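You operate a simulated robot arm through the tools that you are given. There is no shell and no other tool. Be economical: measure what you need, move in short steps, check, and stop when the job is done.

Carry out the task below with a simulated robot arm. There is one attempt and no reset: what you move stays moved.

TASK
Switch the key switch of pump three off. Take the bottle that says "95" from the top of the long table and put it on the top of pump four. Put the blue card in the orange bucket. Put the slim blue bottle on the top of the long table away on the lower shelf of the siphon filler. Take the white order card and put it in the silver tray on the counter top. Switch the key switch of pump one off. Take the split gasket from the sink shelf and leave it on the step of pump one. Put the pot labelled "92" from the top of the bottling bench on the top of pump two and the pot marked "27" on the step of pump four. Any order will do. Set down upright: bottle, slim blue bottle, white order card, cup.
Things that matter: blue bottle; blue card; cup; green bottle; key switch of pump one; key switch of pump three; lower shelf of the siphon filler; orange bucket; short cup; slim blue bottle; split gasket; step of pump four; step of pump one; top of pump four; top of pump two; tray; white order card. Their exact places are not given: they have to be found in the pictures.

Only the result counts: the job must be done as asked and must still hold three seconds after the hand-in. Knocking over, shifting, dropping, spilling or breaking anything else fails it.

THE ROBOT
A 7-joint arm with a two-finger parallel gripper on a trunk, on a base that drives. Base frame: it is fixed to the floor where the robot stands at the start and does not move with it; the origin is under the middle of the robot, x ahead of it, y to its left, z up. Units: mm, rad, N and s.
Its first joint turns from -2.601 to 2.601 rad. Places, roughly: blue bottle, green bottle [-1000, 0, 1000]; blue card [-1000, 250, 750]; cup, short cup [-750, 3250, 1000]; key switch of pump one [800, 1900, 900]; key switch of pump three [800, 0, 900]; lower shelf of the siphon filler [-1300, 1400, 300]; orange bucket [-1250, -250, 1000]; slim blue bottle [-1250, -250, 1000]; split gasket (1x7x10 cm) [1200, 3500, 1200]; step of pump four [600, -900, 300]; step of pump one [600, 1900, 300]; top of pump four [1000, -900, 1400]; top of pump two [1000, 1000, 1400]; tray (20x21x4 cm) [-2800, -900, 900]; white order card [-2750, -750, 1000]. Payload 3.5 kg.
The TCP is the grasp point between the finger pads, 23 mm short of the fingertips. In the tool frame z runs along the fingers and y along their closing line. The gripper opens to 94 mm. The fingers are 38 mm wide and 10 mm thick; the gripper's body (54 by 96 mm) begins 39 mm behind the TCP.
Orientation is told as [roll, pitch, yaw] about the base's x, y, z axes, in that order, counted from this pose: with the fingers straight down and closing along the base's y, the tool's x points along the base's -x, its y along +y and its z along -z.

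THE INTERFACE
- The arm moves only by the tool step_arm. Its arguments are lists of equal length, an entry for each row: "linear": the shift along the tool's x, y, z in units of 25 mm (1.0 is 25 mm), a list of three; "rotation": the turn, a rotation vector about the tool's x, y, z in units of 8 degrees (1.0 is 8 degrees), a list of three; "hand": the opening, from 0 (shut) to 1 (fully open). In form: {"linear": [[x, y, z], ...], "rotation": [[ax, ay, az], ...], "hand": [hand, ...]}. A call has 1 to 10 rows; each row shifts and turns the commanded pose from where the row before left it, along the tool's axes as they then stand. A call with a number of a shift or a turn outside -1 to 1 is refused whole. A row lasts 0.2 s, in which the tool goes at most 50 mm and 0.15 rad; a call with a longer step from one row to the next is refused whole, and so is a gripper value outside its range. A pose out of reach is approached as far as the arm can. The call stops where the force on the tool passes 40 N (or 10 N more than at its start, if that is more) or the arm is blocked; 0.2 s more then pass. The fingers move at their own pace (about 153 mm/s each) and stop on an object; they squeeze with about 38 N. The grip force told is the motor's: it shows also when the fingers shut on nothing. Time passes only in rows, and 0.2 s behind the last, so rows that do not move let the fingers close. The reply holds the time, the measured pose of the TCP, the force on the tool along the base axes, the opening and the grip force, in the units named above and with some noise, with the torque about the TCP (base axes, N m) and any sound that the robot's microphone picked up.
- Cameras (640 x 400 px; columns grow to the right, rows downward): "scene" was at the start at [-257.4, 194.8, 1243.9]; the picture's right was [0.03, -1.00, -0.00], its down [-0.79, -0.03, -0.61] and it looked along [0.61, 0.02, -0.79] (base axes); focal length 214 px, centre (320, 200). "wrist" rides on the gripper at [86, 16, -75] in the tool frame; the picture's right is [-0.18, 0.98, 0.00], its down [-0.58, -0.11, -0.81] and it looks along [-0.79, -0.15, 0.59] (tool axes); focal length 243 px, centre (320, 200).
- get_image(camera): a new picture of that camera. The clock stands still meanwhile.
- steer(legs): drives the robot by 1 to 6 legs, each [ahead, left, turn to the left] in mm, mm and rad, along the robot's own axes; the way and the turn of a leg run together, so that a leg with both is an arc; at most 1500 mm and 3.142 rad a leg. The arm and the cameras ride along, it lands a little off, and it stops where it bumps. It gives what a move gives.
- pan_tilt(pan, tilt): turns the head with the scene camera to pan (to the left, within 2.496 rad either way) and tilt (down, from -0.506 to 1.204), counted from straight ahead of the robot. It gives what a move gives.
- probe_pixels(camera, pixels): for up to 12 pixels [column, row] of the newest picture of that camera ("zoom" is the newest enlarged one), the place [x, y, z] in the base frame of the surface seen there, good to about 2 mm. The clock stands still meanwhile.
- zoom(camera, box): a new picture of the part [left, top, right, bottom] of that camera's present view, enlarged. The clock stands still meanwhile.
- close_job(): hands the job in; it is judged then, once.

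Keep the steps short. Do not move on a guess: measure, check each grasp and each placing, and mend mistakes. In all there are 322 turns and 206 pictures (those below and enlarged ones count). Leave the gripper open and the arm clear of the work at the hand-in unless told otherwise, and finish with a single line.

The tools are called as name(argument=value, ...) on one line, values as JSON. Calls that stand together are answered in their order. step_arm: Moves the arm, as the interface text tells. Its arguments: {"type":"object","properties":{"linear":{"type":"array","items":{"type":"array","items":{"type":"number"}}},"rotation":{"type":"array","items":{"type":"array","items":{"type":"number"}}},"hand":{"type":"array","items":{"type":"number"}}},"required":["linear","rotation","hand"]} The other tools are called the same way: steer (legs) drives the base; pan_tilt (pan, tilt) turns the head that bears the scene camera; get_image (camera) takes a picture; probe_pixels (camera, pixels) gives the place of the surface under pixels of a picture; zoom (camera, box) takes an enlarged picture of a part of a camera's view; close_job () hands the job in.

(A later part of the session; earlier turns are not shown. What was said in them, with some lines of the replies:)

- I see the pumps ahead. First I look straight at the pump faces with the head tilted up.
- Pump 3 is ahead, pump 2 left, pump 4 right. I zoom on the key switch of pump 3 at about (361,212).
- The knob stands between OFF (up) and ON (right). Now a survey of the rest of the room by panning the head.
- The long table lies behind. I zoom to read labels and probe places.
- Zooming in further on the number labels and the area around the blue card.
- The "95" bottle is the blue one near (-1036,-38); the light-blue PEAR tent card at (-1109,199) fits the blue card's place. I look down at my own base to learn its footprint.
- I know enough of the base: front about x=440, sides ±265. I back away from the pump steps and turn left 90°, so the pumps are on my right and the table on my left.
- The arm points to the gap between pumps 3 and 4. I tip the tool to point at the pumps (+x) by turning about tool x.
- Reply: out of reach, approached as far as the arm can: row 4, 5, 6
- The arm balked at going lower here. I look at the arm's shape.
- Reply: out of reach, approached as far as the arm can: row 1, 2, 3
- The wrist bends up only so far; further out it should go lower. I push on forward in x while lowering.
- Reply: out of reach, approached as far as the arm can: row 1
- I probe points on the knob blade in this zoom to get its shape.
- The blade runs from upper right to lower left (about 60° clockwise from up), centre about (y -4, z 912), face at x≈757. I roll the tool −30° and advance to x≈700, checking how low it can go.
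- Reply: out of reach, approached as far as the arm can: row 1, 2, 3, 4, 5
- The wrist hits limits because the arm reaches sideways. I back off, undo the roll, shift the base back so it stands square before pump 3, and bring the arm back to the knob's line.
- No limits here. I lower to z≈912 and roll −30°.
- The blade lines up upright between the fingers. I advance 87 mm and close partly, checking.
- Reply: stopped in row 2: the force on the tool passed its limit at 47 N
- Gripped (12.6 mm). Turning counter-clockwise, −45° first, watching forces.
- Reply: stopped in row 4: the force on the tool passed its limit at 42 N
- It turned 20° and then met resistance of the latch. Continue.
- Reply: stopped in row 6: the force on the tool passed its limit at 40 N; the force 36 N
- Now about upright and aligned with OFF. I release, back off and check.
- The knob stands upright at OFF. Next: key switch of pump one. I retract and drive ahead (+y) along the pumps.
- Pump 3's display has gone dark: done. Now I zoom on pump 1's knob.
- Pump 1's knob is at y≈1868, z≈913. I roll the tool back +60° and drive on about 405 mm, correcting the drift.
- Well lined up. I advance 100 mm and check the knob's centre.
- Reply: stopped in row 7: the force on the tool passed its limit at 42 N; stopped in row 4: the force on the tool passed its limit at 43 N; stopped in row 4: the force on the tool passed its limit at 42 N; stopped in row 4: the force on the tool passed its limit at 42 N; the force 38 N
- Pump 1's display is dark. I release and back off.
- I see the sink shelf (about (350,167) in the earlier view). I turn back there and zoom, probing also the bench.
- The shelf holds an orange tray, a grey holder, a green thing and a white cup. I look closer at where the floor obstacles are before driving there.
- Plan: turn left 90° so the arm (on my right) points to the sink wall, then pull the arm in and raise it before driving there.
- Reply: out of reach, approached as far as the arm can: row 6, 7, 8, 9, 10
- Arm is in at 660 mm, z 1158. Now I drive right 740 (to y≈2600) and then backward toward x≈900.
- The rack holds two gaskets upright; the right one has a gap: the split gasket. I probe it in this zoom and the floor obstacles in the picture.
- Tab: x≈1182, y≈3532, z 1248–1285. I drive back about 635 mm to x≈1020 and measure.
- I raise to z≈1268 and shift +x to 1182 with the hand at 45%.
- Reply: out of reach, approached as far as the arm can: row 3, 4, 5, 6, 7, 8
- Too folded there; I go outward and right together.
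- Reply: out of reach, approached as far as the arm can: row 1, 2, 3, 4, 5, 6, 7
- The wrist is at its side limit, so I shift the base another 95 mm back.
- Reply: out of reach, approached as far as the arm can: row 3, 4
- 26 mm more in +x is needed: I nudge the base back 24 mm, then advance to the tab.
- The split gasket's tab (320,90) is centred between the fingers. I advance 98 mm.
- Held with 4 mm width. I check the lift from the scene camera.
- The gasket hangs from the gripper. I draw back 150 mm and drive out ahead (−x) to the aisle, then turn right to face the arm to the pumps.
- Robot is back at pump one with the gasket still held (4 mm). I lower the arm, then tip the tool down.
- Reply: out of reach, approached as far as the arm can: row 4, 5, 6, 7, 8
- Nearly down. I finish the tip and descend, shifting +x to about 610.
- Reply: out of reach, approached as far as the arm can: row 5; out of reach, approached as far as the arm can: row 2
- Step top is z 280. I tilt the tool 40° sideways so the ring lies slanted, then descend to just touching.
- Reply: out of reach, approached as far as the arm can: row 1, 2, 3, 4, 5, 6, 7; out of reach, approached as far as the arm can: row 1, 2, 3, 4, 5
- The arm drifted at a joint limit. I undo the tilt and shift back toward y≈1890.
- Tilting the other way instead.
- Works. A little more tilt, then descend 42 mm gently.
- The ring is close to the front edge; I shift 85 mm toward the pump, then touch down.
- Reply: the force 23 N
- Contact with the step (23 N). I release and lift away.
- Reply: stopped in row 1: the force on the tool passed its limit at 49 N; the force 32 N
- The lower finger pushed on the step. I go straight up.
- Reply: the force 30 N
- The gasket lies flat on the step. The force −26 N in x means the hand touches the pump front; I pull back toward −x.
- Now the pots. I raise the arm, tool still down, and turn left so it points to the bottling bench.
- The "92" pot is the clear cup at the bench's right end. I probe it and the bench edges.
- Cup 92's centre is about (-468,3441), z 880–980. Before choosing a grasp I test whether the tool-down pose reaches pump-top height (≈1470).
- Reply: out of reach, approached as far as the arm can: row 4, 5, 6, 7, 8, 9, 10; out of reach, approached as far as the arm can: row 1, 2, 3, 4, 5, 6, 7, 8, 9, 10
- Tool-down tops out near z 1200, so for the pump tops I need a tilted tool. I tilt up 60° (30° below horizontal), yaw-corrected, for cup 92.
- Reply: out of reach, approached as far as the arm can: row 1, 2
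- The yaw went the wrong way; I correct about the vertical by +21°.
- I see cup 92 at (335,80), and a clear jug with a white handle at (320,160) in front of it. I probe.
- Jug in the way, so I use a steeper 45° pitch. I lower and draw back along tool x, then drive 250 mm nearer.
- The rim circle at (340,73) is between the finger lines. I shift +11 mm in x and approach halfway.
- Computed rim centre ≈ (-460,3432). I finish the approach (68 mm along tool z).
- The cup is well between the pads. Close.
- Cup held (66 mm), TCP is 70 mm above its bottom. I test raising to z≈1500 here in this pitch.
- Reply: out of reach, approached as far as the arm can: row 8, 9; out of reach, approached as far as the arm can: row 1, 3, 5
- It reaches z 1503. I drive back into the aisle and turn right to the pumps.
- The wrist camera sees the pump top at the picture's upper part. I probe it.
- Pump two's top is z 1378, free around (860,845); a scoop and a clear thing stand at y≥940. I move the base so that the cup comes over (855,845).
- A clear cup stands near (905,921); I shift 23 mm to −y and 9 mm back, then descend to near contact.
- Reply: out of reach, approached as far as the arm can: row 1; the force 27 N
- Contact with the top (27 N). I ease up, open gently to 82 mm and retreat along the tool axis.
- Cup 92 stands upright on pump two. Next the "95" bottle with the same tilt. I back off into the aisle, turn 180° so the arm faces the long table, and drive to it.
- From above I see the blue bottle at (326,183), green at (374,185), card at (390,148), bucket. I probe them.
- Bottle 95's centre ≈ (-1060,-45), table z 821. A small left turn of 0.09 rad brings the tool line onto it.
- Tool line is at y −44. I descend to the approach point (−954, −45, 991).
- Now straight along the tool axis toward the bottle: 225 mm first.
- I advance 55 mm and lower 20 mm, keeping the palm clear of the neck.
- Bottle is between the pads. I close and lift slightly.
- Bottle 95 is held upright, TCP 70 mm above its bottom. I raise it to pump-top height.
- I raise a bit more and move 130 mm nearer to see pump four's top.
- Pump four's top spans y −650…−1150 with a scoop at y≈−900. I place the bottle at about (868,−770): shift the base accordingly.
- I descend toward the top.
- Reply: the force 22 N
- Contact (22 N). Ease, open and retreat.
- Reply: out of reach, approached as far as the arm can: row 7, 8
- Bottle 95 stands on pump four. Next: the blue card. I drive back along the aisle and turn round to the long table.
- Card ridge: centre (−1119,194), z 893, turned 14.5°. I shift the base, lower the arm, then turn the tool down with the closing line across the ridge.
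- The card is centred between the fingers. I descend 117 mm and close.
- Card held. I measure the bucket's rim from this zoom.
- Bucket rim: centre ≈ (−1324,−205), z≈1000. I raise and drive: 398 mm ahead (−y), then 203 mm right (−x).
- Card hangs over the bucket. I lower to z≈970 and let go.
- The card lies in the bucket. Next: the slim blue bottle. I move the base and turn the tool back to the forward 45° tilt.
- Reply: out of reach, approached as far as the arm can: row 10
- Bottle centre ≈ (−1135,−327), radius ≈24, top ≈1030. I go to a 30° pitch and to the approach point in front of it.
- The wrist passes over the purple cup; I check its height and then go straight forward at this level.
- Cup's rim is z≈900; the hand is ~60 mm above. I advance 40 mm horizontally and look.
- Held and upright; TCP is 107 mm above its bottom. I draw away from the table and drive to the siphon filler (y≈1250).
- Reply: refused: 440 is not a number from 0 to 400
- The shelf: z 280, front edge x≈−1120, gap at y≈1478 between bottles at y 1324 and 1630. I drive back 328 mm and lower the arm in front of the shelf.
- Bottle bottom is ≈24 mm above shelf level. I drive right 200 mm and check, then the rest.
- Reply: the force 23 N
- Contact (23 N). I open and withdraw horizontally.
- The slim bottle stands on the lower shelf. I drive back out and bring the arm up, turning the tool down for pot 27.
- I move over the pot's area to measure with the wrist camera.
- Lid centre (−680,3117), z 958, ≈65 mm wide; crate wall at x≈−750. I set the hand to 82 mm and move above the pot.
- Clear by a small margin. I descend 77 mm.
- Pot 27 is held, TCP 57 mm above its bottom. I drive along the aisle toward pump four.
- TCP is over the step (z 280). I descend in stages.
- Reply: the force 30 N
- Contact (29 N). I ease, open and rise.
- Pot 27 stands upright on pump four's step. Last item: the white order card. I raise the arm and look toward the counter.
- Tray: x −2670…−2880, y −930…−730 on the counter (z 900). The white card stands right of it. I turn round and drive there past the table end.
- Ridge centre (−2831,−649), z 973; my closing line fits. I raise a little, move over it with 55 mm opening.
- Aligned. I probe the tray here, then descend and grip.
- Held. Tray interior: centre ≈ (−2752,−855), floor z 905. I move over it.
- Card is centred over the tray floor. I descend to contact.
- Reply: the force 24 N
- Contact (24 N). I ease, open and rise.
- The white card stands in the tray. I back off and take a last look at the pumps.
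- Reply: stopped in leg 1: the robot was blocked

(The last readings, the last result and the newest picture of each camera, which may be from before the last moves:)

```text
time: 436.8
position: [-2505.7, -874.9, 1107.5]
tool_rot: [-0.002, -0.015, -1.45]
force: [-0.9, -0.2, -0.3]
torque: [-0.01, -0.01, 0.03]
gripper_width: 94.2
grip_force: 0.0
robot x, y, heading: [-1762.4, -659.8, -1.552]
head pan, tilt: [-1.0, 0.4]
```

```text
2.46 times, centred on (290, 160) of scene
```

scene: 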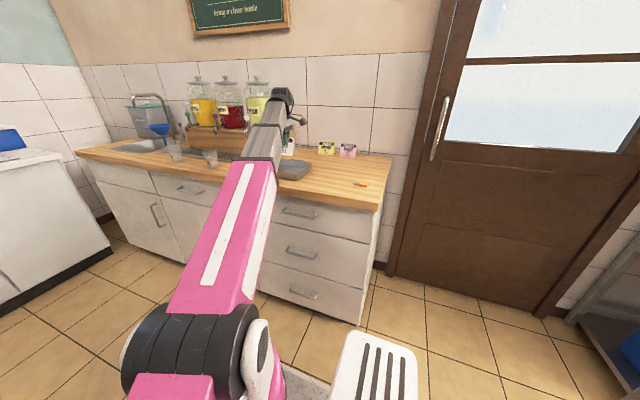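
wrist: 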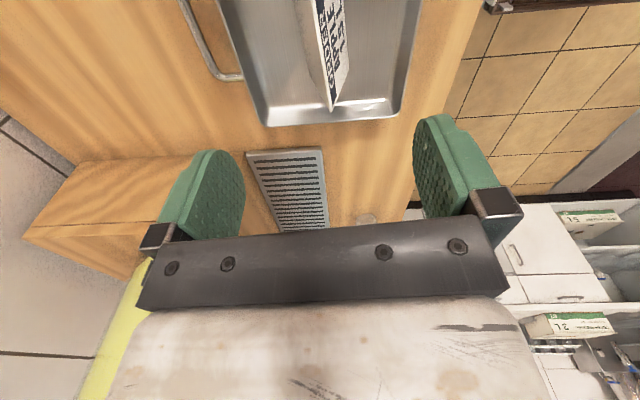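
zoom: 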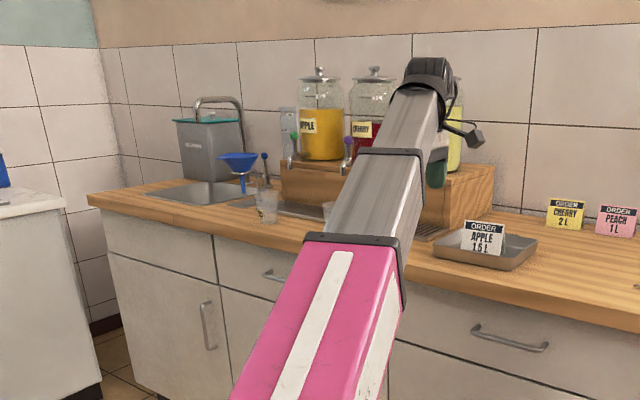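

The robot bumped something on its left — probably the long table's back edge. I move off gently and check the table's objects.

steer(legs=[[0, -70, 0]])

pan_tilt(pan=1.7, tilt=0.6)

get_image(camera="scene")

probe_pixels(camera="scene", pixels=[[320, 200], [200, 200], [430, 200], [320, 300]])

```text
time: 437.8
position: [-2575.8, -877.9, 1106.8]
tool_rot: [-0.001, -0.014, -1.449]
force: [-0.2, -0.2, -0.8]
torque: [-0.01, 0.01, 0.0]
gripper_width: 94.2
grip_force: 0.1
robot x, y, heading: [-1829.8, -660.6, -1.555]
head pan, tilt: [-1.0, 0.4]
```

```text
time: 440.2
position: [-2576.0, -877.0, 1106.4]
tool_rot: [-0.002, -0.013, -1.45]
force: [-0.6, -0.3, 0.0]
torque: [0.02, 0.02, -0.02]
gripper_width: 94.2
grip_force: 0.1
robot x, y, heading: [-1830.8, -661.4, -1.555]
head pan, tilt: [1.7, 0.6]
```

```text
67 pictures are left
```

scene: 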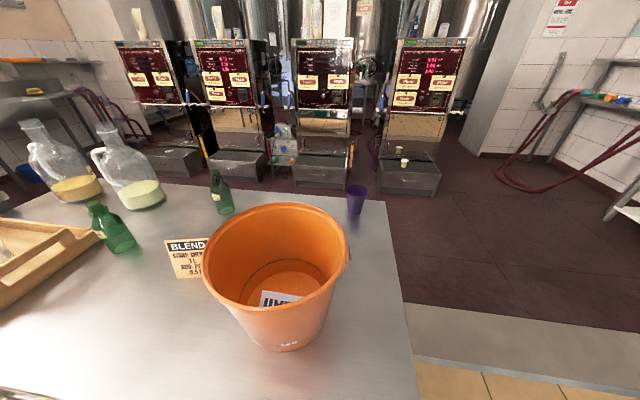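

```text
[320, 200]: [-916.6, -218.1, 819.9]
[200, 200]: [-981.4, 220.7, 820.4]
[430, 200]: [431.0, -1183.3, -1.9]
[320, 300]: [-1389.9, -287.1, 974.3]
```

probe_pixels(camera="scene", pixels=[[357, 203], [222, 200], [275, 205], [348, 255], [205, 265], [115, 235], [280, 300]])

zoom(camera="scene", box=[0, 0, 480, 200])

```text
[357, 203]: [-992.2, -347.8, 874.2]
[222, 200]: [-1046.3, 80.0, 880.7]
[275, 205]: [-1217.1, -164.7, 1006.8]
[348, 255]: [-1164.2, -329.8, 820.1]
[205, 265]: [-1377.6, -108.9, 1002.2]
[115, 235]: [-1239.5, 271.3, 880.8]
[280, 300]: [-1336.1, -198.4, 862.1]
```

```text
1.33 times, centred on (240, 100) of scene
```

zoom: 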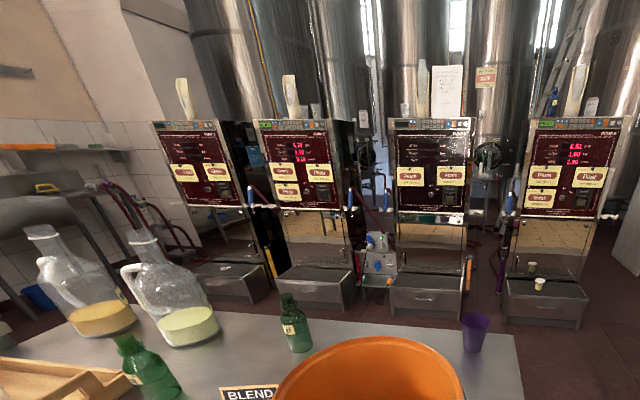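

Nothing has shifted: the bucket, bottles and cup stand where they did. Pumps 1 and 3 are dark and all placed items are in position. The arm is clear and the gripper open, so I hand in.

close_job()

```text
The job is handed in.
```

All nine parts of the job are done and handed in; while backing off at the end the robot was blocked once, probably by the long table's back edge, and a check afterwards showed nothing had moved.
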